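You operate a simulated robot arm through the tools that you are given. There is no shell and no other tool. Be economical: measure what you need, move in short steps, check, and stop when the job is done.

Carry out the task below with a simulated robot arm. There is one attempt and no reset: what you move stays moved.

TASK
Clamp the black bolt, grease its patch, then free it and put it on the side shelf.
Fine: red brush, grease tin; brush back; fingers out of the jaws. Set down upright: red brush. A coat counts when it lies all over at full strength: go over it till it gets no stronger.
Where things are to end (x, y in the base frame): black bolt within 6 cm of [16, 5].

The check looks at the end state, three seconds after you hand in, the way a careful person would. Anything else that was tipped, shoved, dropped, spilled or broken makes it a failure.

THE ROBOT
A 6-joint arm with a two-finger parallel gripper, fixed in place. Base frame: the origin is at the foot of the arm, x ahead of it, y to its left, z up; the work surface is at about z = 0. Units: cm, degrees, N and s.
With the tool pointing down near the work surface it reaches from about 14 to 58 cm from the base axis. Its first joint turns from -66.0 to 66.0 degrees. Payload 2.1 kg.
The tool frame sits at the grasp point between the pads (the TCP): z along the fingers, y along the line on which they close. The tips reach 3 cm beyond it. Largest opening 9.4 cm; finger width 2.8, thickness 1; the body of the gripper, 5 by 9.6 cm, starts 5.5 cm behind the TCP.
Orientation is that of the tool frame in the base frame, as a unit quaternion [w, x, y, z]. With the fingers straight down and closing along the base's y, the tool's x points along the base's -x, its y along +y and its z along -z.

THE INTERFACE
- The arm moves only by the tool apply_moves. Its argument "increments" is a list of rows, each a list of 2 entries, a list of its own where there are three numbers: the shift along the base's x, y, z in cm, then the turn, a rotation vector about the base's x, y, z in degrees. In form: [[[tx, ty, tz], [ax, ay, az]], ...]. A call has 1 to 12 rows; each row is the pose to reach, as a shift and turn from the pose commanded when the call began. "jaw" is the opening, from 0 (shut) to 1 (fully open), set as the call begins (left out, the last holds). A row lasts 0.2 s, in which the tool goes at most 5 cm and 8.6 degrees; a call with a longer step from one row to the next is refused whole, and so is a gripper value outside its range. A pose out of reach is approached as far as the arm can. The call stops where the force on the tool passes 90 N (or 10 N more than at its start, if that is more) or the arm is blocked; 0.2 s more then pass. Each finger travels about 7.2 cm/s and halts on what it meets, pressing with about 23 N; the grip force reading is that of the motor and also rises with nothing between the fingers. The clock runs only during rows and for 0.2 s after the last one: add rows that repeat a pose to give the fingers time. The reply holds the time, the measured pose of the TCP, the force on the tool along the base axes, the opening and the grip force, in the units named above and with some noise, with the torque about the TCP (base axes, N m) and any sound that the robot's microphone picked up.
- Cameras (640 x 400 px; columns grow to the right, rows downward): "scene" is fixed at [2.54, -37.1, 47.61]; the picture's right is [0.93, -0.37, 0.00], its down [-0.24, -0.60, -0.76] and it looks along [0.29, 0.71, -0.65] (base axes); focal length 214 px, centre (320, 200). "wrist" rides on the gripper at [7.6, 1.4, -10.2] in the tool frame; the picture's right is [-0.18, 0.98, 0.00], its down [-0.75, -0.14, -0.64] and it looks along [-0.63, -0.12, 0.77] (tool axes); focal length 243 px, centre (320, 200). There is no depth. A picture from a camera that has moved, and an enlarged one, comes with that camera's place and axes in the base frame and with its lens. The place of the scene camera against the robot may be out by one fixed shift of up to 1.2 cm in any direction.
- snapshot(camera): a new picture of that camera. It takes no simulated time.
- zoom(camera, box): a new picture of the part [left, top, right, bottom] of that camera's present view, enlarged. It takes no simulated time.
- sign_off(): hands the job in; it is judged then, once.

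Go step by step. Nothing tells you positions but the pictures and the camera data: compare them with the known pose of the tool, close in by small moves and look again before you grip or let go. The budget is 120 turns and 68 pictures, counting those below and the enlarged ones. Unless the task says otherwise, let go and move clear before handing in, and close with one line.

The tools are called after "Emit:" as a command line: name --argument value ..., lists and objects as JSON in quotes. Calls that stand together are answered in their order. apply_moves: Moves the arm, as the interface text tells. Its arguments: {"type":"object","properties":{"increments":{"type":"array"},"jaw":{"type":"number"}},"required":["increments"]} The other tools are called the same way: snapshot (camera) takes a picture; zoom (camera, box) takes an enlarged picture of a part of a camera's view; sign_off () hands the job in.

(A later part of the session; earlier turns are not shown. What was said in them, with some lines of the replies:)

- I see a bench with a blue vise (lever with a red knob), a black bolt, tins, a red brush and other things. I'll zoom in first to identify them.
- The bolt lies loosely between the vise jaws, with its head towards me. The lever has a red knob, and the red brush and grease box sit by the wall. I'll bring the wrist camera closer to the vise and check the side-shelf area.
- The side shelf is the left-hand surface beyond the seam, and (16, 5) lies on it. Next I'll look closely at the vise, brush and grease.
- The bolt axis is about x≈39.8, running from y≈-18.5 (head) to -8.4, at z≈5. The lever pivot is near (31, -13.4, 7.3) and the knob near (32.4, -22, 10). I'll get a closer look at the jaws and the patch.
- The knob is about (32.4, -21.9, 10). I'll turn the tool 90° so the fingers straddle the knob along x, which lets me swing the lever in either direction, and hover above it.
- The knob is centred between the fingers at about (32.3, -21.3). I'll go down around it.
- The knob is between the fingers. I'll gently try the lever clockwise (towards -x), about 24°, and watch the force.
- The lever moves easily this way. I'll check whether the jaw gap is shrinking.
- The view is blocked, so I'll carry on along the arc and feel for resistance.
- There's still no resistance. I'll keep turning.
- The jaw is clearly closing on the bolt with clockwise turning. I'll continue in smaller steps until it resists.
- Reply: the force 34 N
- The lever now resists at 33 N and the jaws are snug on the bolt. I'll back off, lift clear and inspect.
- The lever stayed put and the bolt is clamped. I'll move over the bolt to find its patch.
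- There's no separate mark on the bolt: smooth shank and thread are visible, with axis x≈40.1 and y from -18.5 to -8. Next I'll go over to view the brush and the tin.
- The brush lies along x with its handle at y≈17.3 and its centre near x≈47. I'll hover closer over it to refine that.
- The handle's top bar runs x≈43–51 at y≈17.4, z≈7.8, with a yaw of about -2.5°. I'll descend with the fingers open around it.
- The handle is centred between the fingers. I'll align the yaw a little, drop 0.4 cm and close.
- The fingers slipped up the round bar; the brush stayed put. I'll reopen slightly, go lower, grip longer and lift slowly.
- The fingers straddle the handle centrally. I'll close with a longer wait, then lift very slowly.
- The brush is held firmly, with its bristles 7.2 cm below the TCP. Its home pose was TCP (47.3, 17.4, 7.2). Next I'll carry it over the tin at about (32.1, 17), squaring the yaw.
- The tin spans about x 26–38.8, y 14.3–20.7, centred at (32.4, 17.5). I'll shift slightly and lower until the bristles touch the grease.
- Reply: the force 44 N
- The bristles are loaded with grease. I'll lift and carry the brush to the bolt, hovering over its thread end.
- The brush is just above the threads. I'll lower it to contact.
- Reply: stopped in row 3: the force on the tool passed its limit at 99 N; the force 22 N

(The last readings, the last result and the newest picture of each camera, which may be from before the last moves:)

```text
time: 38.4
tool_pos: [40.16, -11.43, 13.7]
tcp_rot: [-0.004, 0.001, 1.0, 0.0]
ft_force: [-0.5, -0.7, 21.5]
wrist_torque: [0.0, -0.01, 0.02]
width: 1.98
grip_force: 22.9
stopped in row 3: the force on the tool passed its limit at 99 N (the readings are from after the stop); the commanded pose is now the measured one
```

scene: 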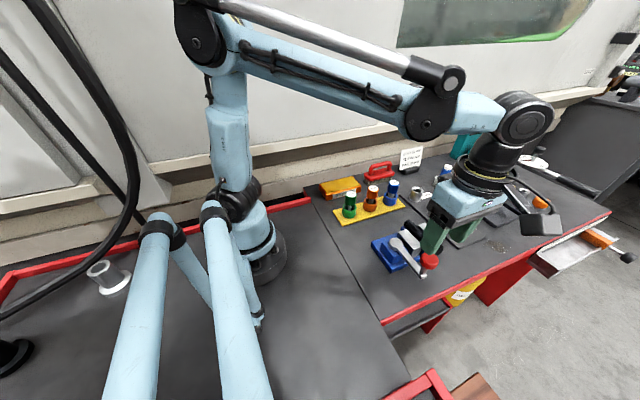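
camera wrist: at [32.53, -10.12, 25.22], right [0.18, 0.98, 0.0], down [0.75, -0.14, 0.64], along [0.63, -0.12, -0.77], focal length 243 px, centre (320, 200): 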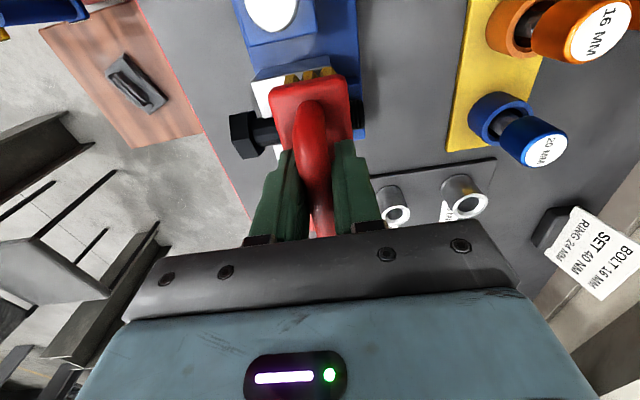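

Contact is at TCP z≈13.7. I'll stroke along the bolt with light pressure, staying clear of the head.

Emit:
apply_moves --increments '[[[0, -0.8, 0], [0, 0, 0]], [[0, -1.6, 0], [0, 0, 0]], [[0, -2.4, 0], [0, 0, 0]], [[0, -3.0, 0], [0, 0, 0]], [[0, -2, 0], [0, 0, 0]], [[0, -1, 0], [0, 0, 0]], [[0, 0, 0], [0, 0, 0]], [[0, 1, 0], [0, 0, 0]], [[0, 2, 0], [0, 0, 0]], [[0, 3, 0], [0, 0, 0]], [[0, 2, 0], [0, 0, 0]], [[0, 1, 0], [0, 0, 0]]]'

Emit:
apply_moves --increments '[[[0, 0, 0.5], [0, 0, 0]], [[0, 0, 2], [0, 0, 0]], [[0, 4, 4], [0, 0, 0]], [[0, 8, 5], [0, 0, 0]], [[0, 8, 5], [0, 0, 0]]]'

Emit:
zoom --camera "scene" --box '[390, 205, 454, 260]'

```text
time: 41.0
tool_pos: [40.17, -10.13, 13.92]
tcp_rot: [-0.003, -0.001, 1.0, 0.003]
ft_force: [-1.2, 20.4, 57.5]
wrist_torque: [0.72, 0.0, 0.03]
width: 1.96
grip_force: 23.0
```

```text
time: 42.2
tool_pos: [40.01, -2.15, 18.7]
tcp_rot: [-0.002, -0.001, 1.0, 0.0]
ft_force: [-0.6, -0.5, -1.6]
wrist_torque: [0.01, 0.0, 0.0]
width: 1.96
grip_force: 23.0
```

```text
7.27 times, centred on (422, 232) of scene
camera zoom: at [2.54, -37.1, 47.61], right [0.93, -0.37, 0.0], down [-0.24, -0.6, -0.76], along [0.29, 0.71, -0.65], focal length 1560 px, centre (-422, -36)
```

zoom: 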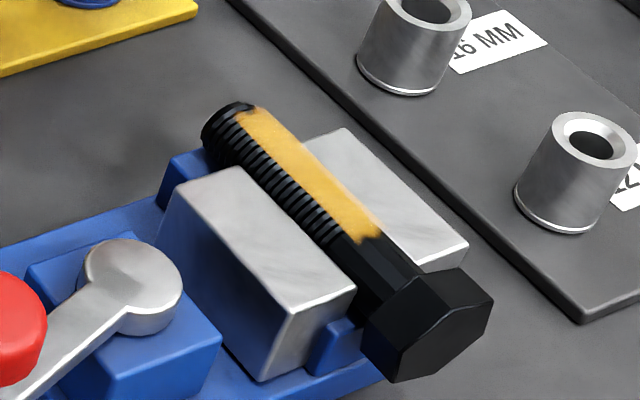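

Grease now shows along the top of the thread. I'll look more closely at its evenness and at the brush.

Emit:
zoom --camera "scene" --box '[406, 214, 438, 242]'

Emit:
snapshot --camera "wrist"

```text
14.29 times, centred on (422, 228) of scene
camera zoom: at [2.54, -37.1, 47.61], right [0.93, -0.37, 0.0], down [-0.24, -0.6, -0.76], along [0.29, 0.71, -0.65], focal length 3064 px, centre (-1137, -200)
```

zoom: 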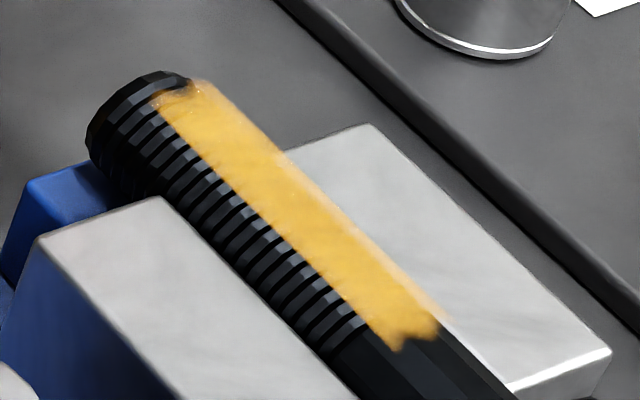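

```text
26 pictures are left
camera wrist: at [32.48, -0.77, 28.96], right [0.18, 0.98, 0.0], down [0.76, -0.14, 0.64], along [0.63, -0.12, -0.77], focal length 243 px, centre (320, 200)
```

wrist: 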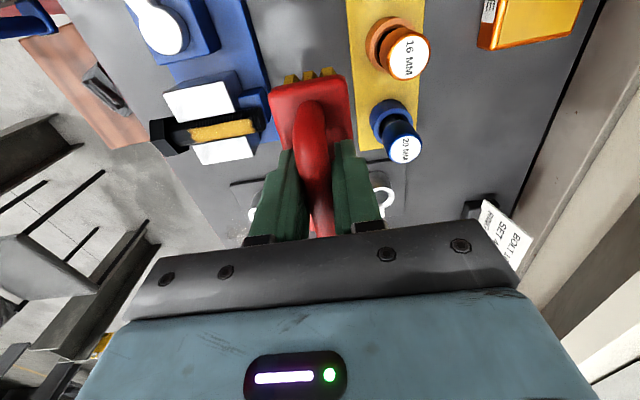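

The coat covers the thread's top. I'll reload at the tin and go over it again until it stops changing.

Emit:
apply_moves --increments '[[[-1.1, 2.8, 0.5], [0, 0, 0]], [[-2.2, 5.6, 0.5], [0, 0, 0]], [[-3.3, 8.4, 0.5], [0, 0, 0]], [[-4.4, 11.2, 0.5], [0, 0, 0]], [[-5.5, 14, 0.5], [0, 0, 0]], [[-6.6, 16.8, 0.5], [0, 0, 0]], [[-7.6, 19.6, 0], [0, 0, 0]], [[-7.6, 19.6, -2.5], [0, 0, 0]], [[-7.6, 19.6, -5], [0, 0, 0]], [[-7.6, 19.6, -7], [0, 0, 0]], [[-7.6, 19.6, -8], [0, 0, 0]], [[-7.6, 19.6, -8], [0, 0, 0]]]'

Emit:
apply_moves --increments '[[[0, 0, -0.2], [0, 0, 0]], [[0, 0, -0.4], [0, 0, 0]], [[0, 0, -0.55], [0, 0, 0]], [[0, 0, -0.55], [0, 0, 0]]]'

```text
time: 44.8
tool_pos: [32.62, 17.24, 10.83]
tcp_rot: [-0.001, 0.0, 1.0, 0.001]
ft_force: [0.0, 0.0, -1.5]
wrist_torque: [-0.01, -0.03, -0.02]
width: 1.96
grip_force: 22.9
```

```text
time: 45.8
tool_pos: [32.41, 17.04, 10.1]
tcp_rot: [-0.002, 0.0, 1.0, -0.001]
ft_force: [-0.1, 0.0, -1.3]
wrist_torque: [0.0, 0.03, 0.03]
width: 1.97
grip_force: 22.8
```

Emit:
apply_moves --increments '[[[0, 0, -0.1], [0, 0, 0]], [[0, 0, -0.2], [0, 0, 0]], [[0, 0, -0.25], [0, 0, 0]], [[0, 0, -0.25], [0, 0, 0]]]'

```text
time: 46.8
tool_pos: [32.71, 17.11, 10.03]
tcp_rot: [-0.003, -0.001, 1.0, -0.001]
ft_force: [-12.1, 2.6, 45.5]
wrist_torque: [0.03, -0.18, 0.05]
width: 1.95
grip_force: 22.6
```

Reloaded with a 45 N press. I'll go back to the bolt.

Emit:
apply_moves --increments '[[[0, 0, 1], [0, 0, 0]], [[0, 0, 3], [0, 0, 0]], [[0, 0, 6], [0, 0, 0]], [[0.8, -1.5, 8], [0, 0, 0]], [[1.8, -5, 8], [0, 0, 0]], [[2.8, -8.5, 8], [0, 0, 0]], [[3.8, -12, 8], [0, 0, 0]], [[4.8, -15.5, 8], [0, 0, 0]], [[5.8, -19, 8], [0, 0, 0]], [[6.8, -22.5, 8], [0, 0, 0]], [[7.6, -26, 7.5], [0, 0, 0]], [[7.6, -28.5, 6], [0, 0, 0]]]'

Emit:
apply_moves --increments '[[[0, 0, -1], [0, 0, 0]], [[0, 0, -1.7], [0, 0, 0]], [[0, 0, -2.0], [0, 0, 0]], [[0, 0, -2.0], [0, 0, 0]]]'

```text
time: 49.4
tool_pos: [40.21, -11.31, 15.81]
tcp_rot: [-0.002, 0.001, 1.0, 0.0]
ft_force: [0.2, -0.3, -0.5]
wrist_torque: [0.0, 0.03, -0.01]
width: 1.98
grip_force: 23.2
```

```text
time: 50.4
tool_pos: [40.2, -11.33, 13.77]
tcp_rot: [-0.002, 0.0, 1.0, 0.0]
ft_force: [-0.5, -0.1, 0.8]
wrist_torque: [-0.02, 0.03, -0.03]
width: 1.97
grip_force: 23.1
```

Emit:
apply_moves --increments '[[[0, 0, -0.12], [0, 0, 0]], [[0, -1, -0.12], [0, 0, 0]], [[0, -2, -0.12], [0, 0, 0]], [[0, -3, -0.12], [0, 0, 0]], [[0, -1.5, -0.12], [0, 0, 0]], [[0, 0, -0.12], [0, 0, 0]], [[0, 1.5, -0.12], [0, 0, 0]], [[0, 2.8, -0.12], [0, 0, 0]], [[0, 1.5, -0.12], [0, 0, 0]], [[0, 0, -0.12], [0, 0, 0]], [[0, -1.5, -0.12], [0, 0, 0]], [[0, -3, -0.12], [0, 0, 0]]]'

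Emit:
apply_moves --increments '[[[0, 1.5, 0], [0, 0, 0]], [[0, 3, 0], [0, 0, 0]], [[0, 4.5, 0], [0, 0, 0]], [[0, 5.8, 0], [0, 0, 0]], [[0, 4, 0], [0, 0, 0]], [[0, 2.5, 0], [0, 0, 0]], [[0, 2.5, 1], [0, 0, 0]], [[0, 5, 3], [0, 0, 0]], [[0, 9, 5], [0, 0, 0]], [[0, 12.2, 5], [0, 0, 0]], [[0, 12.2, 5], [0, 0, 0]]]'

Emit:
zoom --camera "scene" --box '[406, 214, 438, 242]'

```text
time: 53.0
tool_pos: [40.26, -14.48, 13.72]
tcp_rot: [-0.001, 0.0, 1.0, 0.001]
ft_force: [1.1, 14.2, 46.8]
wrist_torque: [0.59, -0.15, 0.01]
width: 1.99
grip_force: 23.2
```

```text
time: 55.4
tool_pos: [40.09, -2.2, 18.62]
tcp_rot: [-0.002, 0.0, 1.0, 0.0]
ft_force: [-0.6, 0.0, -1.4]
wrist_torque: [-0.02, 0.03, -0.01]
width: 1.97
grip_force: 23.1
```

```text
14.29 times, centred on (422, 228) of scene
camera zoom: at [2.54, -37.1, 47.61], right [0.93, -0.37, 0.0], down [-0.24, -0.6, -0.76], along [0.29, 0.71, -0.65], focal length 3064 px, centre (-1137, -200)
```

zoom: 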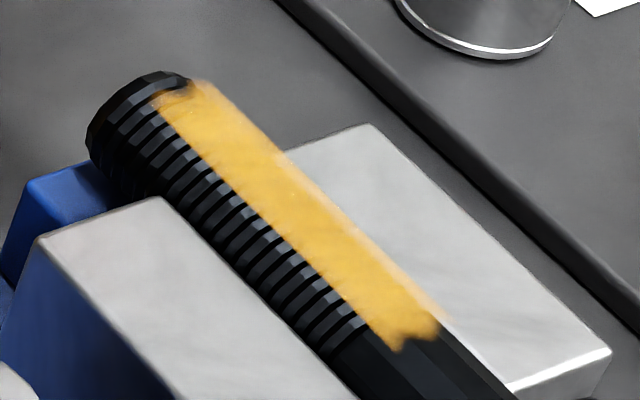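

The coat looks identical to the last pass, so it's at full strength. I'll carry the brush back to its original spot.

Emit:
apply_moves --increments '[[[0.8, 2.2, 0.5], [0, 0, -0.5]], [[1.6, 4.4, 0.5], [0, 0, -1]], [[2.4, 6.6, 0.5], [0, 0, -1.5]], [[3.2, 8.8, 0.5], [0, 0, -2]], [[4, 11, 0.5], [0, 0, -2.5]], [[4.8, 13.2, 0.5], [0, 0, -3]], [[5.6, 15.4, 0.5], [0, 0, -3.5]], [[6.4, 17.6, 0.5], [0, 0, -4]], [[7.2, 19.6, 0.5], [0, 0, -4.5]], [[7.2, 19.6, -2], [0, 0, -4.5]], [[7.2, 19.6, -4.5], [0, 0, -4.5]], [[7.2, 19.6, -4.5], [0, 0, -4.5]]]'

Emit:
apply_moves --increments '[[[0, 0, -2], [0, 0, 0]], [[0, 0, -4], [0, 0, 0]], [[0, 0, -5.5], [0, 0, 0]], [[0, 0, -6.3], [0, 0, 0]], [[0, 0, -6.3], [0, 0, 0]]]'

Emit:
zoom --camera "scene" --box '[330, 130, 430, 200]'

```text
time: 58.0
tool_pos: [47.2, 17.44, 14.23]
tcp_rot: [-0.002, 0.04, 0.999, 0.0]
ft_force: [0.1, 0.4, -0.1]
wrist_torque: [-0.02, 0.02, 0.02]
width: 1.96
grip_force: 22.7
```

```text
time: 59.2
tool_pos: [47.39, 17.47, 7.96]
tcp_rot: [-0.002, 0.039, 0.999, 0.0]
ft_force: [-0.3, 0.4, -1.8]
wrist_torque: [-0.01, 0.03, 0.01]
width: 1.99
grip_force: 22.4
```

```text
5.71 times, centred on (380, 165) of scene
camera zoom: at [2.54, -37.1, 47.61], right [0.93, -0.37, 0.0], down [-0.24, -0.6, -0.76], along [0.29, 0.71, -0.65], focal length 1226 px, centre (-23, 400)
```

zoom: 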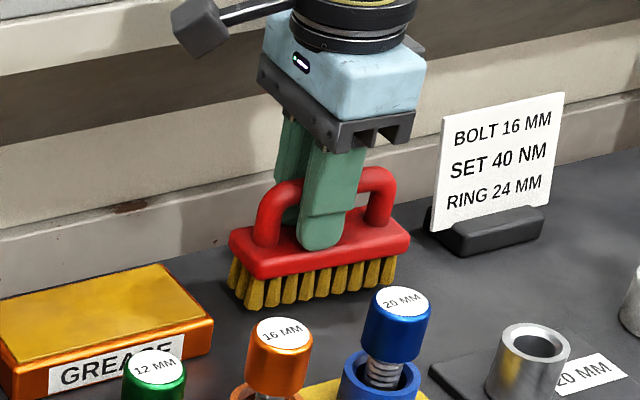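

Emit:
apply_moves --increments '[[[0, 0, -0.2], [0, 0, 0]], [[0, 0, -0.4], [0, 0, 0]], [[0, 0, -0.6], [0, 0, 0]], [[0, 0, -0.6], [0, 0, 0]]]'

```text
time: 60.2
tool_pos: [47.49, 17.6, 7.36]
tcp_rot: [-0.002, 0.04, 0.999, -0.001]
ft_force: [0.3, 0.0, -1.9]
wrist_torque: [0.02, 0.02, -0.02]
width: 1.99
grip_force: 22.9
```

Emit:
apply_moves --increments '[[[0, 0, -0.08], [0, 0, 0]], [[0, 0, -0.15], [0, 0, 0]], [[0, 0, -0.22], [0, 0, 0]], [[0, 0, -0.22], [0, 0, 0]]]'

```text
time: 61.2
tool_pos: [47.47, 17.48, 7.32]
tcp_rot: [-0.002, 0.04, 0.999, 0.0]
ft_force: [0.4, 0.1, -0.8]
wrist_torque: [0.03, 0.01, 0.01]
width: 1.97
grip_force: 22.8
```

Emit:
apply_moves --increments '[[[0, 0, -0.08], [0, 0, 0]], [[0, 0, -0.16], [0, 0, 0]], [[0, 0, -0.16], [0, 0, 0]]]'

```text
time: 62.0
tool_pos: [47.39, 17.46, 7.06]
tcp_rot: [-0.001, 0.039, 0.999, 0.0]
ft_force: [-0.3, 0.4, -1.2]
wrist_torque: [-0.01, 0.03, 0.02]
width: 1.97
grip_force: 23.2
```

Emit:
apply_moves --increments '[[[0, 0, -0.08], [0, 0, 0]], [[0, 0, -0.16], [0, 0, 0]], [[0, 0, -0.16], [0, 0, 0]]]'

```text
time: 62.8
tool_pos: [47.33, 17.51, 7.02]
tcp_rot: [-0.002, 0.04, 0.999, 0.001]
ft_force: [-1.3, -1.2, 48.6]
wrist_torque: [-0.04, -0.3, 0.0]
width: 1.96
grip_force: 23.3
```

The brush is on the bench. I'll ease the pressure, open and rise straight up.

Emit:
apply_moves --increments '[[[0, 0, 0.08], [0, 0, 0]], [[0, 0, 0.08], [0, 0, 0]]]'

Emit:
apply_moves --increments '[[[0, 0, 0], [0, 0, 0]], [[0, 0, 0], [0, 0, 0]], [[0, 0, 0.3], [0, 0, 0]], [[0, 0, 2], [0, 0, 0]], [[0, 0, 4.5], [0, 0, 0]], [[0, 0, 8], [0, 0, 0]], [[0, 0, 12], [0, 0, 0]], [[0, 0, 12], [0, 0, 0]]]' --jaw 0.6

Emit:
zoom --camera "scene" --box '[330, 130, 430, 200]'

```text
time: 63.4
tool_pos: [47.41, 17.44, 6.99]
tcp_rot: [-0.002, 0.039, 0.999, 0.001]
ft_force: [-3.4, 2.3, 35.5]
wrist_torque: [0.06, -0.32, -0.1]
width: 1.97
grip_force: 23.0
```

```text
time: 65.2
tool_pos: [47.24, 17.77, 18.82]
tcp_rot: [-0.002, 0.039, 0.999, 0.0]
ft_force: [0.2, 0.2, -1.0]
wrist_torque: [0.01, 0.0, -0.04]
width: 5.65
grip_force: 0.1
```

```text
5.71 times, centred on (380, 165) of scene
camera zoom: at [2.54, -37.1, 47.61], right [0.93, -0.37, 0.0], down [-0.24, -0.6, -0.76], along [0.29, 0.71, -0.65], focal length 1226 px, centre (-23, 400)
```

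zoom: 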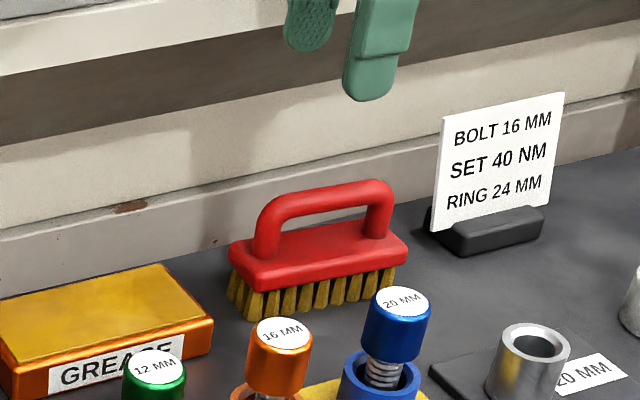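

The brush is back upright. Next I'll return to the lever knob (about (23.8, -15.4)) to unclamp.

Emit:
apply_moves --increments '[[[-1, -2, 2], [0, 0, 1]], [[-3, -5, 2], [0, 0, 3]], [[-5, -8, 2], [0, 0, 5]], [[-7.5, -11.5, 2], [0, 0, 7]], [[-10, -15, 2], [0, 0, 9]], [[-12.5, -18.5, 2], [0, 0, 11]], [[-15, -22, 2], [0, 0, 13]], [[-17.5, -25.5, 2], [0, 0, 15]], [[-20, -29, 2], [0, 0, 17]], [[-22, -31.5, 2], [0, 0, 19]], [[-23.4, -33, 2], [0, 0, 19.5]], [[-23.4, -33, 2], [0, 0, 19.5]]]'

Emit:
snapshot --camera "wrist"

```text
time: 67.8
tool_pos: [23.97, -15.46, 21.13]
tcp_rot: [-0.002, -0.131, 0.991, -0.001]
ft_force: [0.8, 1.0, 0.3]
wrist_torque: [0.0, 0.05, -0.02]
width: 5.63
grip_force: 0.1
```

```text
22 pictures are left
camera wrist: at [16.26, -16.13, 31.41], right [-0.08, 1.0, 0.0], down [0.77, 0.06, 0.64], along [0.64, 0.05, -0.77], focal length 243 px, centre (320, 200)
```

wrist: 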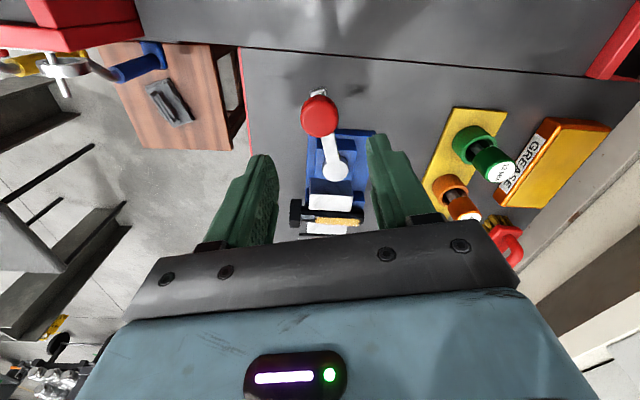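

The knob is at (24.2, -15.5), right under the tool. I'll descend around it.

Emit:
apply_moves --increments '[[[0.1, 0, -2.5], [0, 0, 0]], [[0.1, 0, -5], [0, 0, 0]], [[0.1, 0, -7.5], [0, 0, 0]], [[0.1, 0, -10.1], [0, 0, 0]], [[0.1, 0, -10.1], [0, 0, 0]]]'

Emit:
zoom --camera "wrist" --box '[190, 90, 450, 250]'

```text
time: 69.0
tool_pos: [23.76, -15.57, 10.88]
tcp_rot: [-0.002, -0.131, 0.991, -0.001]
ft_force: [-0.6, 0.0, 0.6]
wrist_torque: [-0.02, -0.06, 0.01]
width: 5.64
grip_force: 0.1
```

```text
2.46 times, centred on (320, 170) of wrist
camera zoom: at [16.11, -16.22, 21.17], right [-0.08, 1.0, 0.0], down [0.77, 0.06, 0.64], along [0.64, 0.05, -0.77], focal length 597 px, centre (320, 274)
```

zoom: 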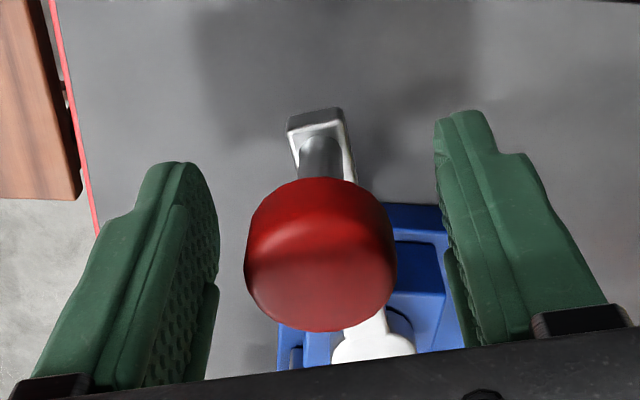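

The knob is between the fingers. I'll swing the lever counter-clockwise to open the vise.

Emit:
apply_moves --increments '[[[0.18, -0.5, 0], [0, 0, 4]], [[0.38, -1.02, 0], [0, 0, 8]], [[0.62, -1.5, 0], [0, 0, 12]], [[0.9, -1.98, 0], [0, 0, 16]], [[1.2, -2.43, 0], [0, 0, 20]], [[1.54, -2.86, 0], [0, 0, 24]], [[1.9, -3.27, 0], [0, 0, 28]], [[2.31, -3.64, 0], [0, 0, 32]], [[2.31, -3.64, 0], [0, 0, 32]]]'

Emit:
zoom --camera "wrist" --box '[190, 90, 450, 250]'

```text
time: 71.0
tool_pos: [26.4, -19.26, 10.75]
tcp_rot: [-0.003, -0.399, 0.917, -0.001]
ft_force: [-2.8, 2.3, -0.3]
wrist_torque: [0.03, -0.01, 0.04]
width: 5.84
grip_force: 1.9
```

```text
2.46 times, centred on (320, 170) of wrist
camera zoom: at [20.14, -23.94, 21.11], right [-0.59, 0.8, 0.0], down [0.62, 0.46, 0.64], along [0.51, 0.38, -0.77], focal length 597 px, centre (320, 274)
```

zoom: 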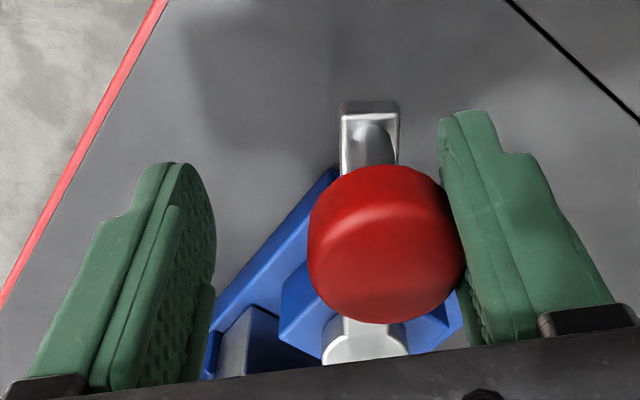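

Emit:
apply_moves --increments '[[[0.43, -0.34, 0], [0, 0, 4]], [[0.87, -0.64, 0], [0, 0, 8]], [[1.33, -0.9, 0], [0, 0, 12]], [[1.82, -1.15, 0], [0, 0, 16]], [[2.32, -1.35, 0], [0, 0, 20]], [[2.83, -1.52, 0], [0, 0, 24]], [[3.35, -1.65, 0], [0, 0, 28]], [[3.89, -1.75, 0], [0, 0, 32]], [[4.42, -1.8, 0], [0, 0, 36]], [[4.96, -1.83, 0], [0, 0, 40]], [[5.5, -1.83, 0], [0, 0, 42]], [[6.03, -1.77, 0], [0, 0, 42]]]'

Emit:
snapshot --camera "wrist"

```text
time: 73.6
tool_pos: [32.38, -20.72, 10.77]
tcp_rot: [-0.002, -0.701, 0.713, -0.002]
ft_force: [-4.3, -3.9, 0.0]
wrist_torque: [-0.03, 0.03, 0.05]
width: 5.91
grip_force: 2.6
```

```text
19 pictures are left
camera wrist: at [30.71, -28.52, 21.18], right [-0.98, 0.2, 0.0], down [0.15, 0.75, 0.64], along [0.13, 0.63, -0.77], focal length 243 px, centre (320, 200)
```

wrist: 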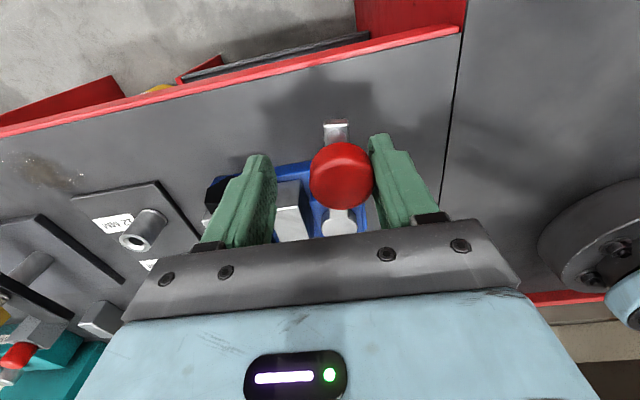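

The knob is about 1 cm short of its starting place. I'll give it one more small push, then raise clear and look.

Emit:
apply_moves --increments '[[[0.4, 0, 0], [0, 0, 0]], [[0.8, 0.05, 0], [0, 0, 0]], [[1.1, 0.1, 0], [0, 0, 0]], [[1.1, 0.1, 0], [0, 0, 0]]]'

Emit:
apply_moves --increments '[[[-0.8, 0, 0.2], [0, 0, 0]], [[-0.8, 0, 3], [0, 0, 0]], [[-0.8, 0, 7], [0, 0, 0]], [[-0.8, 0, 11], [0, 0, 0]], [[-2.5, 3, 12], [0, 0, 0]], [[-5, 5, 12], [0, 0, -8]], [[-5, 5, 12], [0, 0, -16]], [[-5, 5, 12], [0, 0, -24]], [[-5, 5, 12], [0, 0, -24]]]'

Emit:
zoom --camera "scene" --box '[380, 205, 460, 265]'

```text
time: 74.6
tool_pos: [33.53, -20.96, 10.81]
tcp_rot: [-0.001, -0.701, 0.713, -0.001]
ft_force: [-6.9, -1.9, 2.8]
wrist_torque: [-0.01, 0.08, 0.0]
width: 6.03
grip_force: 3.7
```

```text
time: 76.6
tool_pos: [28.5, -16.03, 22.93]
tcp_rot: [-0.001, -0.537, 0.844, -0.001]
ft_force: [-0.4, -0.8, 0.4]
wrist_torque: [-0.01, -0.01, -0.01]
width: 5.67
grip_force: 0.0
```

```text
6.67 times, centred on (420, 235) of scene
camera zoom: at [2.53, -37.1, 47.61], right [0.93, -0.37, 0.0], down [-0.24, -0.6, -0.76], along [0.29, 0.71, -0.65], focal length 1430 px, centre (-347, -33)
```

zoom: 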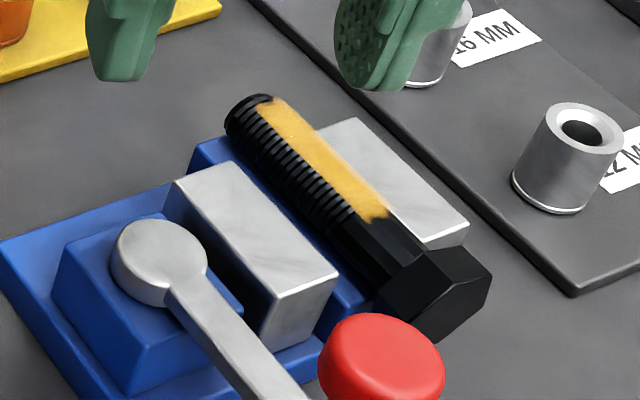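

The vise is open and the bolt is resting loose with its coat intact. I'll grip it by the head (outside the jaws, off the grease), so I'll check the head's shape first.

Emit:
zoom --camera "scene" --box '[422, 232, 454, 260]'

Emit:
apply_moves --increments '[[[2, -0.4, 0], [0, 0, 6]], [[5, -0.9, 0], [0, 0, 12]], [[8, -1.3, 0], [0, 0, 18]], [[10.5, -1.7, 0], [0, 0, 24]], [[11.7, -1.9, 0], [0, 0, 24.5]], [[11.7, -1.9, 0], [0, 0, 24.5]]]'

Emit:
snapshot --camera "wrist"

```text
14.29 times, centred on (438, 246) of scene
camera zoom: at [2.53, -37.1, 47.61], right [0.93, -0.37, 0.0], down [-0.24, -0.6, -0.76], along [0.29, 0.71, -0.65], focal length 3064 px, centre (-1366, -457)
```

zoom: 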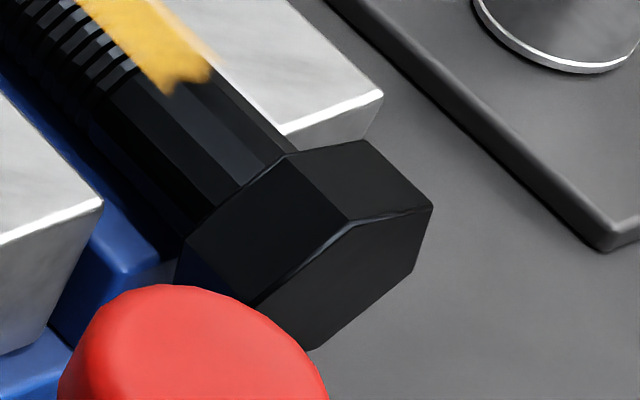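

```text
time: 78.0
tool_pos: [40.18, -17.85, 22.72]
tcp_rot: [-0.001, -0.704, 0.71, -0.001]
ft_force: [-0.7, 1.0, 0.4]
wrist_torque: [0.02, -0.04, -0.01]
width: 5.65
grip_force: 0.1
```

```text
16 pictures are left
camera wrist: at [38.69, -25.43, 33.08], right [-0.98, 0.19, 0.0], down [0.15, 0.76, 0.64], along [0.12, 0.63, -0.77], focal length 243 px, centre (320, 200)
```

wrist: 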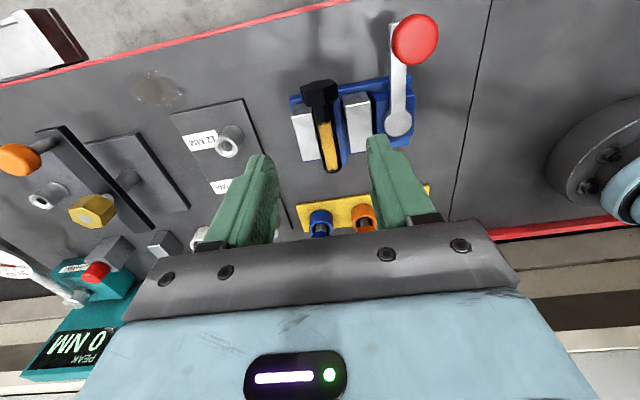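

The hexagon has an edge on top, so its flats face ±x, which suits closing along x. The head spans about y -19.3 to -17.1 at x≈40.0. I'll descend around it.

Emit:
apply_moves --increments '[[[-0.15, -0.35, -3.5], [0, 0, 0]], [[-0.15, -0.35, -7], [0, 0, 0]], [[-0.15, -0.35, -10], [0, 0, 0]], [[-0.15, -0.35, -12], [0, 0, 0]], [[-0.15, -0.35, -12], [0, 0, 0]]]' --jaw 0.6

Emit:
snapshot --camera "wrist"

```text
time: 79.2
tool_pos: [40.04, -18.05, 10.75]
tcp_rot: [0.0, -0.704, 0.711, -0.002]
ft_force: [-0.4, -0.6, -0.5]
wrist_torque: [0.0, -0.02, -0.02]
width: 5.65
grip_force: 0.0
```

```text
15 pictures are left
camera wrist: at [38.49, -25.68, 21.08], right [-0.98, 0.19, 0.0], down [0.15, 0.76, 0.64], along [0.12, 0.63, -0.77], focal length 243 px, centre (320, 200)
```

wrist: 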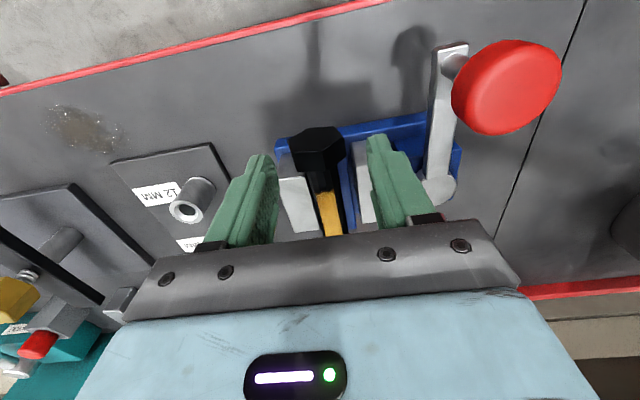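

Emit:
apply_moves --increments '[[[0.05, -0.15, -1.5], [0, 0, 0]], [[0.05, -0.15, -3], [0, 0, 0]], [[0.05, -0.15, -4], [0, 0, 0]], [[0.05, -0.15, -4.8], [0, 0, 0]], [[0.05, -0.15, -4.8], [0, 0, 0]]]'

Emit:
zoom --camera "scene" --box '[390, 200, 486, 272]'

Emit:
zoom --camera "wrist" --box '[220, 90, 420, 250]'

```text
time: 80.4
tool_pos: [40.03, -18.28, 6.09]
tcp_rot: [-0.002, -0.704, 0.71, -0.002]
ft_force: [0.7, 0.6, 0.2]
wrist_torque: [0.02, 0.0, -0.02]
width: 5.66
grip_force: 0.1
```

```text
5.56 times, centred on (438, 236) of scene
camera zoom: at [2.54, -37.1, 47.61], right [0.93, -0.37, 0.0], down [-0.24, -0.6, -0.76], along [0.29, 0.71, -0.65], focal length 1192 px, centre (-336, 0)
```

zoom: 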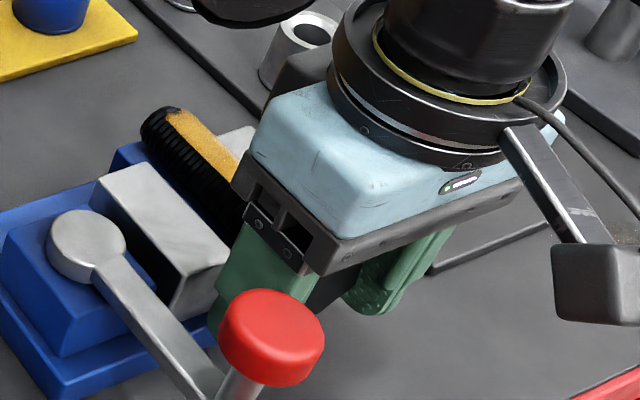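

```text
2.50 times, centred on (320, 170) of wrist
camera zoom: at [38.56, -25.84, 16.36], right [-0.98, 0.19, 0.0], down [0.15, 0.76, 0.64], along [0.12, 0.63, -0.77], focal length 606 px, centre (320, 275)
```

zoom: 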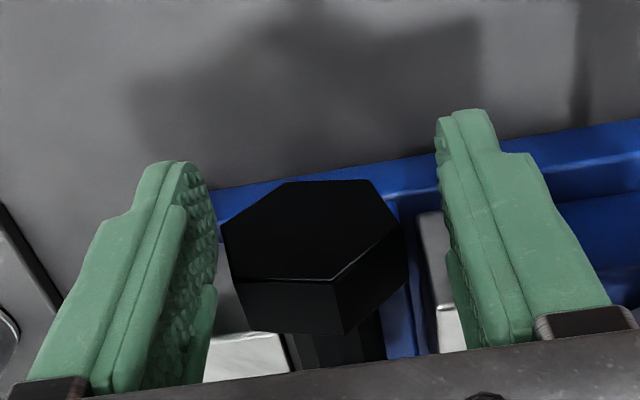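

The head sits between the fingers, which clear the jaws. I'll close on it gently and see how it seats.

Emit:
apply_moves --increments '[[[0, 0, 0], [0, 0, 0]], [[0, 0, 0], [0, 0, 0]], [[0, 0, 0], [0, 0, 0]], [[0, 0, 0], [0, 0, 0]], [[0, 0, 0], [0, 0, 0]]]' --jaw 0

Emit:
zoom --camera "wrist" --box '[220, 90, 420, 250]'

```text
time: 81.6
tool_pos: [40.0, -18.3, 5.94]
tcp_rot: [-0.001, -0.704, 0.71, -0.001]
ft_force: [2.0, -0.5, 1.0]
wrist_torque: [0.0, -0.06, -0.07]
width: 4.22
grip_force: 23.1
```

```text
2.50 times, centred on (320, 170) of wrist
camera zoom: at [38.56, -25.84, 16.38], right [-0.98, 0.19, 0.0], down [0.15, 0.76, 0.64], along [0.12, 0.63, -0.77], focal length 606 px, centre (320, 275)
```

zoom: 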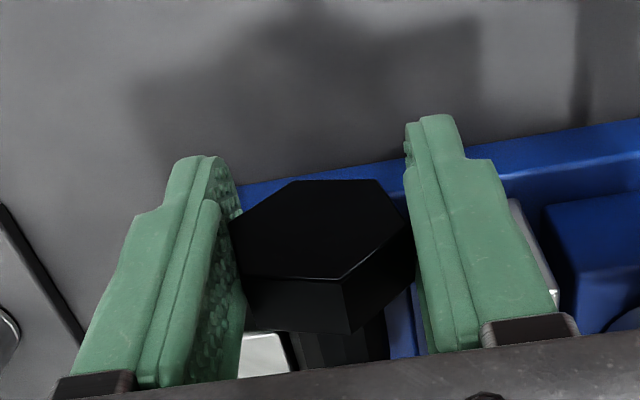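

It's held on its edges at 4.2 cm. I'll lift slowly a little and check.

Emit:
apply_moves --increments '[[[0, 0, 0.15], [0, 0, 0]], [[0, 0, 0.3], [0, 0, 0]], [[0, 0, 0.5], [0, 0, 0]], [[0, 0, 0.75], [0, 0, 0]], [[0, 0, 1.0], [0, 0, 0]], [[0, 0, 1.3], [0, 0, 0]], [[0, 0, 1.6], [0, 0, 0]], [[0, 0, 1.6], [0, 0, 0]]]'

Emit:
zoom --camera "scene" --box '[390, 200, 486, 272]'

```text
time: 83.4
tool_pos: [40.15, -18.21, 7.71]
tcp_rot: [-0.001, -0.704, 0.71, -0.001]
ft_force: [1.0, 0.1, -4.8]
wrist_torque: [-0.18, 0.02, -0.03]
width: 4.01
grip_force: 23.2
```

```text
5.56 times, centred on (438, 236) of scene
camera zoom: at [2.54, -37.1, 47.61], right [0.93, -0.37, 0.0], down [-0.24, -0.6, -0.76], along [0.29, 0.71, -0.65], focal length 1192 px, centre (-336, 0)
```

zoom: 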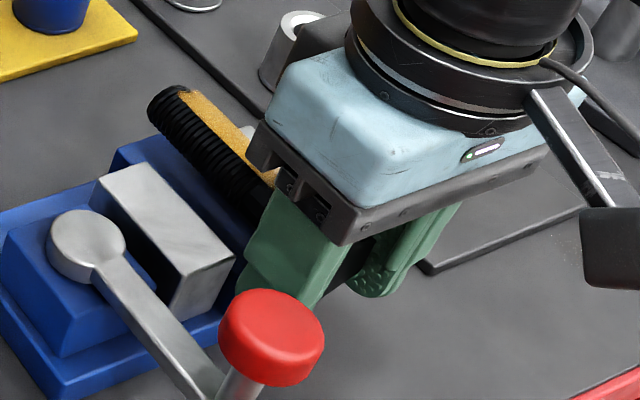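

The bolt hangs level in the grip (about 5 N). I'll lift it slowly clear of everything.

Emit:
apply_moves --increments '[[[0, 0, 0.5], [0, 0, 0]], [[0, 0, 1.1], [0, 0, 0]], [[0, 0, 1.8], [0, 0, 0]], [[0, 0, 2.5], [0, 0, 0]], [[0, 0, 3.3], [0, 0, 0]], [[0, 0, 4.1], [0, 0, 0]], [[0, 0, 5], [0, 0, 0]], [[0, 0, 5.9], [0, 0, 0]], [[0, 0, 6.8], [0, 0, 0]], [[0, 0, 7.5], [0, 0, 0]], [[0, 0, 8], [0, 0, 0]], [[0, 0, 8], [0, 0, 0]]]'

Emit:
snapshot --camera "scene"

```text
time: 86.0
tool_pos: [40.18, -18.36, 15.68]
tcp_rot: [-0.001, -0.704, 0.71, -0.001]
ft_force: [-0.7, 1.0, -3.0]
wrist_torque: [-0.15, -0.01, 0.0]
width: 4.04
grip_force: 23.1
```

```text
10 pictures are left
```

scene: 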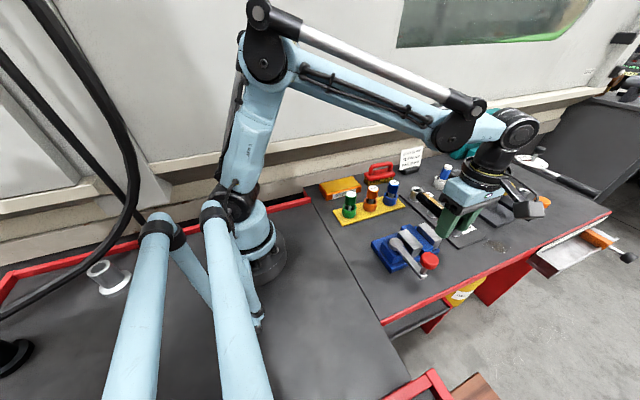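

The bolt is held steadily. I'll carry it towards the side shelf.

Emit:
apply_moves --increments '[[[-0.5, 0.4, 0.2], [0, 0, 0]], [[-1.5, 1.2, 0.2], [0, 0, 0]], [[-3, 2.5, 0.2], [0, 0, 0]], [[-4.6, 3.8, 0.2], [0, 0, 0]], [[-6.2, 5.1, 0.2], [0, 0, 0]], [[-7.8, 6.4, 0.2], [0, 0, 0]], [[-9.4, 7.8, 0.2], [0, 0, 0]], [[-11, 9.1, 0.2], [0, 0, 0]], [[-12.6, 10.4, 0.2], [0, 0, 0]], [[-14, 11.6, 0.2], [0, 0, 0]], [[-15, 12.4, 0.2], [0, 0, 0]], [[-15.4, 12.7, 0.2], [0, 0, 0]]]'

Emit:
apply_moves --increments '[[[-0.5, 0.4, 0], [0, 0, 0]], [[-1.4, 1.2, 0], [0, 0, 0]], [[-2.6, 2.2, 0], [0, 0, 0]], [[-3.8, 3.2, 0], [0, 0, 0]], [[-5, 4.2, 0], [0, 0, 0]], [[-6.2, 5.2, 0], [0, 0, 0]], [[-7.2, 6.0, 0], [0, 0, 0]], [[-7.6, 6.4, 0], [0, 0, 0]], [[-7.6, 6.4, 0], [0, 0, 0]]]'

Emit:
zoom --camera "scene" --box '[240, 140, 400, 260]'

```text
time: 88.6
tool_pos: [24.73, -5.66, 15.83]
tcp_rot: [-0.001, -0.704, 0.71, -0.001]
ft_force: [-0.1, 0.4, -3.9]
wrist_torque: [-0.19, 0.0, -0.02]
width: 4.04
grip_force: 22.9
```

```text
time: 90.6
tool_pos: [17.02, 0.61, 15.85]
tcp_rot: [-0.001, -0.704, 0.711, -0.002]
ft_force: [0.7, 0.2, -5.0]
wrist_torque: [-0.17, 0.01, 0.0]
width: 4.01
grip_force: 22.8
```

```text
3.33 times, centred on (320, 200) of scene
camera zoom: at [2.54, -37.1, 47.61], right [0.93, -0.37, 0.0], down [-0.24, -0.6, -0.76], along [0.29, 0.71, -0.65], focal length 715 px, centre (320, 200)
```

zoom: 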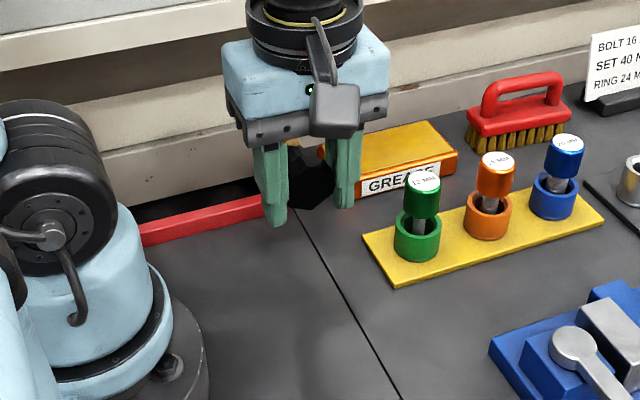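

It's over the shelf, with the bolt centre at about (17, 5.3). I'll lower it with a 5° tip-down pitch so both ends land together. The fingertips reach the surface at TCP≈3.1.

Emit:
apply_moves --increments '[[[0, 0, -0.8], [-1, 0, 0]], [[0, 0, -2], [-2, 0, 0]], [[0, 0, -3.5], [-3, 0, 0]], [[0, 0, -5], [-4, 0, 0]], [[0, 0, -6.5], [-5, 0, 0]], [[0, 0, -8], [-5, 0, 0]], [[0, 0, -9.3], [-5, 0, 0]], [[0, 0, -10.3], [-5, 0, 0]], [[0, 0, -11], [-5, 0, 0]], [[0, 0, -11.5], [-5, 0, 0]], [[0, 0, -11.5], [-5, 0, 0]]]'

Emit:
zoom --camera "scene" --box '[250, 170, 362, 254]'

```text
time: 93.0
tool_pos: [17.09, 0.67, 4.47]
tcp_rot: [-0.032, -0.703, 0.709, -0.032]
ft_force: [0.5, -0.5, -5.0]
wrist_torque: [-0.16, 0.02, 0.0]
width: 4.03
grip_force: 23.1
```

```text
4.76 times, centred on (306, 212) of scene
camera zoom: at [2.54, -37.1, 47.61], right [0.93, -0.37, 0.0], down [-0.24, -0.6, -0.76], along [0.29, 0.71, -0.65], focal length 1021 px, centre (387, 143)
```

zoom: 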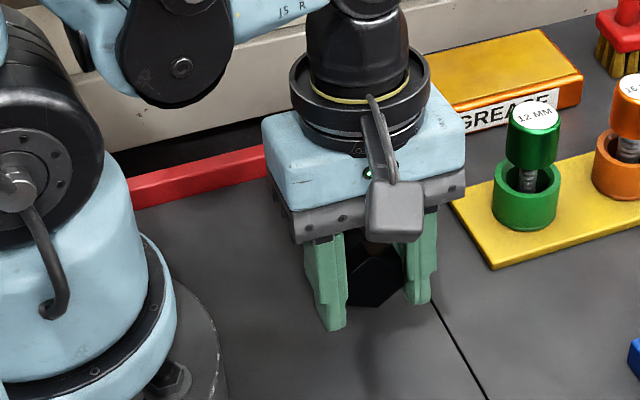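

The seam is close to the right finger, so I'll shift 1 cm away from it and lower until contact.

Emit:
apply_moves --increments '[[[-0.4, 0, -0.2], [0, 0, 0]], [[-0.9, 0, -0.5], [0, 0, 0]], [[-0.9, 0, -0.8], [0, 0, 0]], [[-0.9, 0, -1.0], [0, 0, 0]], [[-0.9, 0, -1.0], [0, 0, 0]]]'

Emit:
apply_moves --increments '[[[0, 0, -0.1], [0, 0, 0]], [[0, 0, -0.2], [0, 0, 0]], [[0, 0, -0.25], [0, 0, 0]], [[0, 0, -0.25], [0, 0, 0]]]'

```text
time: 94.2
tool_pos: [16.39, 0.72, 3.28]
tcp_rot: [-0.032, -0.704, 0.709, -0.032]
ft_force: [0.3, -0.2, -3.6]
wrist_torque: [-0.14, -0.03, -0.04]
width: 4.04
grip_force: 22.9
```

```text
time: 95.2
tool_pos: [16.42, 0.74, 3.21]
tcp_rot: [-0.032, -0.704, 0.709, -0.032]
ft_force: [-0.3, 1.2, 46.1]
wrist_torque: [0.41, 0.28, -0.07]
width: 4.03
grip_force: 22.7
```

That's contact. I'll ease up a hair and open just enough for the head to settle between the fingers.

Emit:
apply_moves --increments '[[[0, 0, 0.12], [0, 0, 0]], [[0, 0, 0.12], [0, 0, 0]]]'

Emit:
apply_moves --increments '[[[0, 0, 0], [0, 0, 0]], [[0, 0, 0], [0, 0, 0]], [[0, 0, 0], [0, 0, 0]], [[0, 0, 0], [0, 0, 0]]]' --jaw 0.47

Emit:
zoom --camera "wrist" --box '[220, 90, 420, 250]'

```text
time: 95.8
tool_pos: [16.47, 0.63, 3.18]
tcp_rot: [-0.031, -0.704, 0.709, -0.033]
ft_force: [0.3, -0.2, -5.2]
wrist_torque: [-0.17, -0.01, -0.05]
width: 4.0
grip_force: 22.3
```

```text
time: 96.8
tool_pos: [16.39, 0.73, 3.31]
tcp_rot: [-0.031, -0.703, 0.709, -0.032]
ft_force: [0.1, -0.2, -0.2]
wrist_torque: [-0.03, -0.01, -0.01]
width: 4.42
grip_force: 0.2
```

```text
2.50 times, centred on (320, 170) of wrist
camera zoom: at [14.86, -5.94, 14.18], right [-0.98, 0.19, -0.02], down [0.15, 0.81, 0.57], along [0.12, 0.56, -0.82], focal length 606 px, centre (320, 275)
```

zoom: 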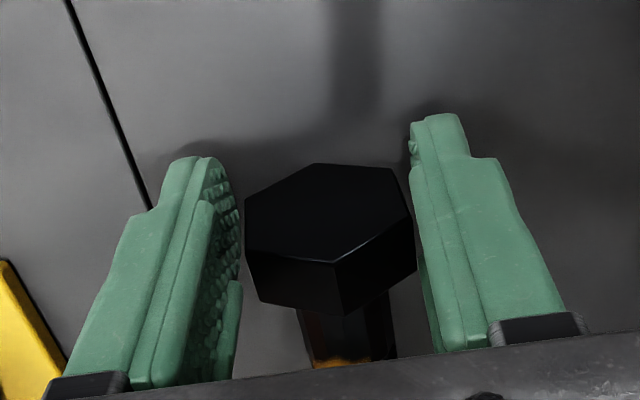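

The bolt rests on the shelf with the coat on top. I'll open further and rise straight up.

Emit:
apply_moves --increments '[[[0, 0, 0], [0, 0, 0]], [[0, 0, 0], [0, 0, 0]], [[0, 0, 0.8], [0, 0, 0]], [[0, 0, 2.5], [0, 0, 0]], [[0, 0, 5], [0, 0, 0]], [[0, 0, 8], [0, 0, 0]], [[0, 0, 11], [0, 0, 0]], [[0, 0, 14], [0, 0, 0]], [[3, -3, 17], [5, 0, 0]], [[7, -6, 18], [5, 0, 0]], [[11, -8, 19], [5, 0, 0]], [[11, -8, 19], [5, 0, 0]]]' --jaw 0.65

Emit:
zoom --camera "scene" --box '[250, 170, 362, 254]'

Emit:
snapshot --camera "scene"

```text
refused: row 9 steps farther than a row can; nothing moved
```

```text
4.76 times, centred on (306, 212) of scene
camera zoom: at [2.54, -37.1, 47.61], right [0.93, -0.37, 0.0], down [-0.24, -0.6, -0.76], along [0.29, 0.71, -0.65], focal length 1021 px, centre (387, 143)
```

zoom: 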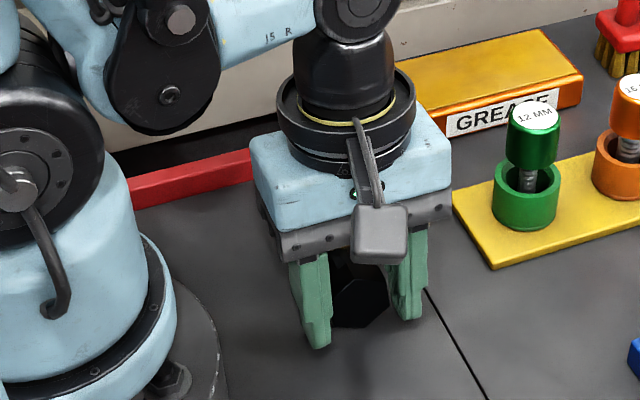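

```text
5 pictures are left
```

scene: 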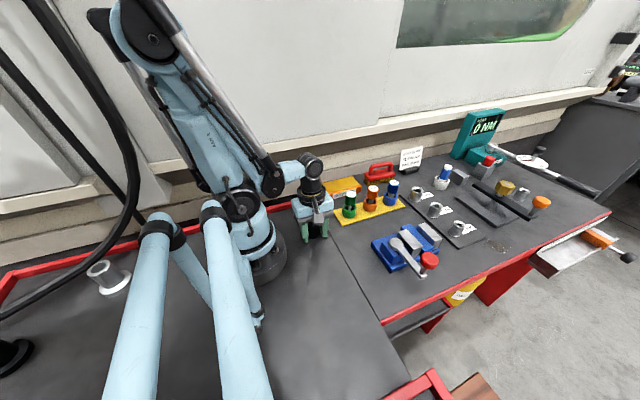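

The move was refused because one step was too long. I'll redo it with shorter steps.

Emit:
apply_moves --increments '[[[0, 0, 0], [0, 0, 0]], [[0, 0, 0], [0, 0, 0]], [[0, 0, 0.8], [0, 0, 0]], [[0, 0, 2.5], [0, 0, 0]], [[0, 0, 5], [0, 0, 0]], [[0, 0, 8], [0, 0, 0]], [[0, 0, 11], [0, 0, 0]], [[0, 0, 14], [0, 0, 0]], [[2, -2, 15.5], [2, 0, 0]], [[5, -4, 16.5], [5, 0, 0]], [[8, -6, 17.5], [5, 0, 0]], [[11, -8, 18], [5, 0, 0]]]' --jaw 0.65

Emit:
zoom --camera "scene" --box '[250, 150, 450, 290]'

```text
time: 99.4
tool_pos: [27.28, -7.08, 21.04]
tcp_rot: [-0.002, -0.704, 0.71, 0.0]
ft_force: [-0.1, 0.1, -0.1]
wrist_torque: [-0.03, 0.04, -0.02]
width: 6.09
grip_force: 0.0
```

```text
2.86 times, centred on (350, 220) of scene
camera zoom: at [2.53, -37.1, 47.61], right [0.93, -0.37, 0.0], down [-0.24, -0.6, -0.76], along [0.29, 0.71, -0.65], focal length 613 px, centre (234, 143)
```

zoom: 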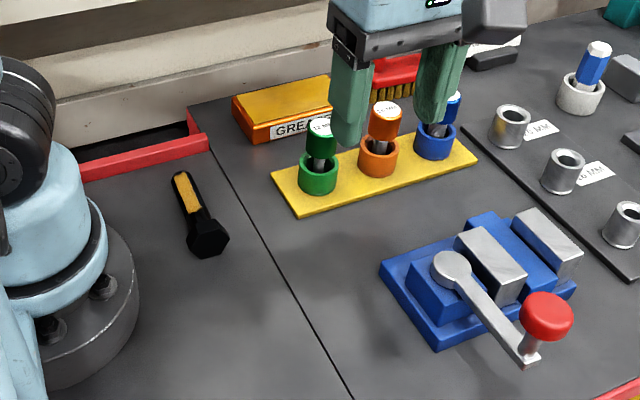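

The bolt lies on the shelf and everything else is in place. I'll take one last close look at the coat.

Emit:
zoom --camera "scene" --box '[304, 206, 336, 244]'

```text
10.53 times, centred on (320, 225) of scene
camera zoom: at [2.53, -37.1, 47.61], right [0.93, -0.37, 0.0], down [-0.24, -0.6, -0.76], along [0.29, 0.71, -0.65], focal length 2258 px, centre (320, -63)
```

zoom: 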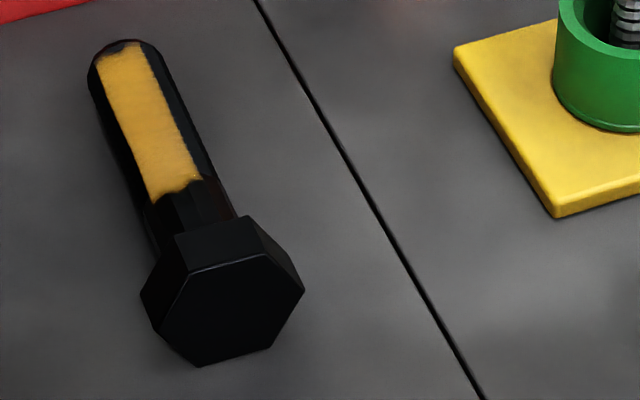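

The coat is intact and even, the bolt is on the shelf near (16, 5.5), and the gripper is clear. I'm handing in.

Emit:
sign_off

```text
The job is handed in.
```

The black bolt was clamped, greased along its thread until the coat got no stronger, then freed and laid on the side shelf at about (16, 5.5). The red brush is back upright in its place and the vise is open and empty.
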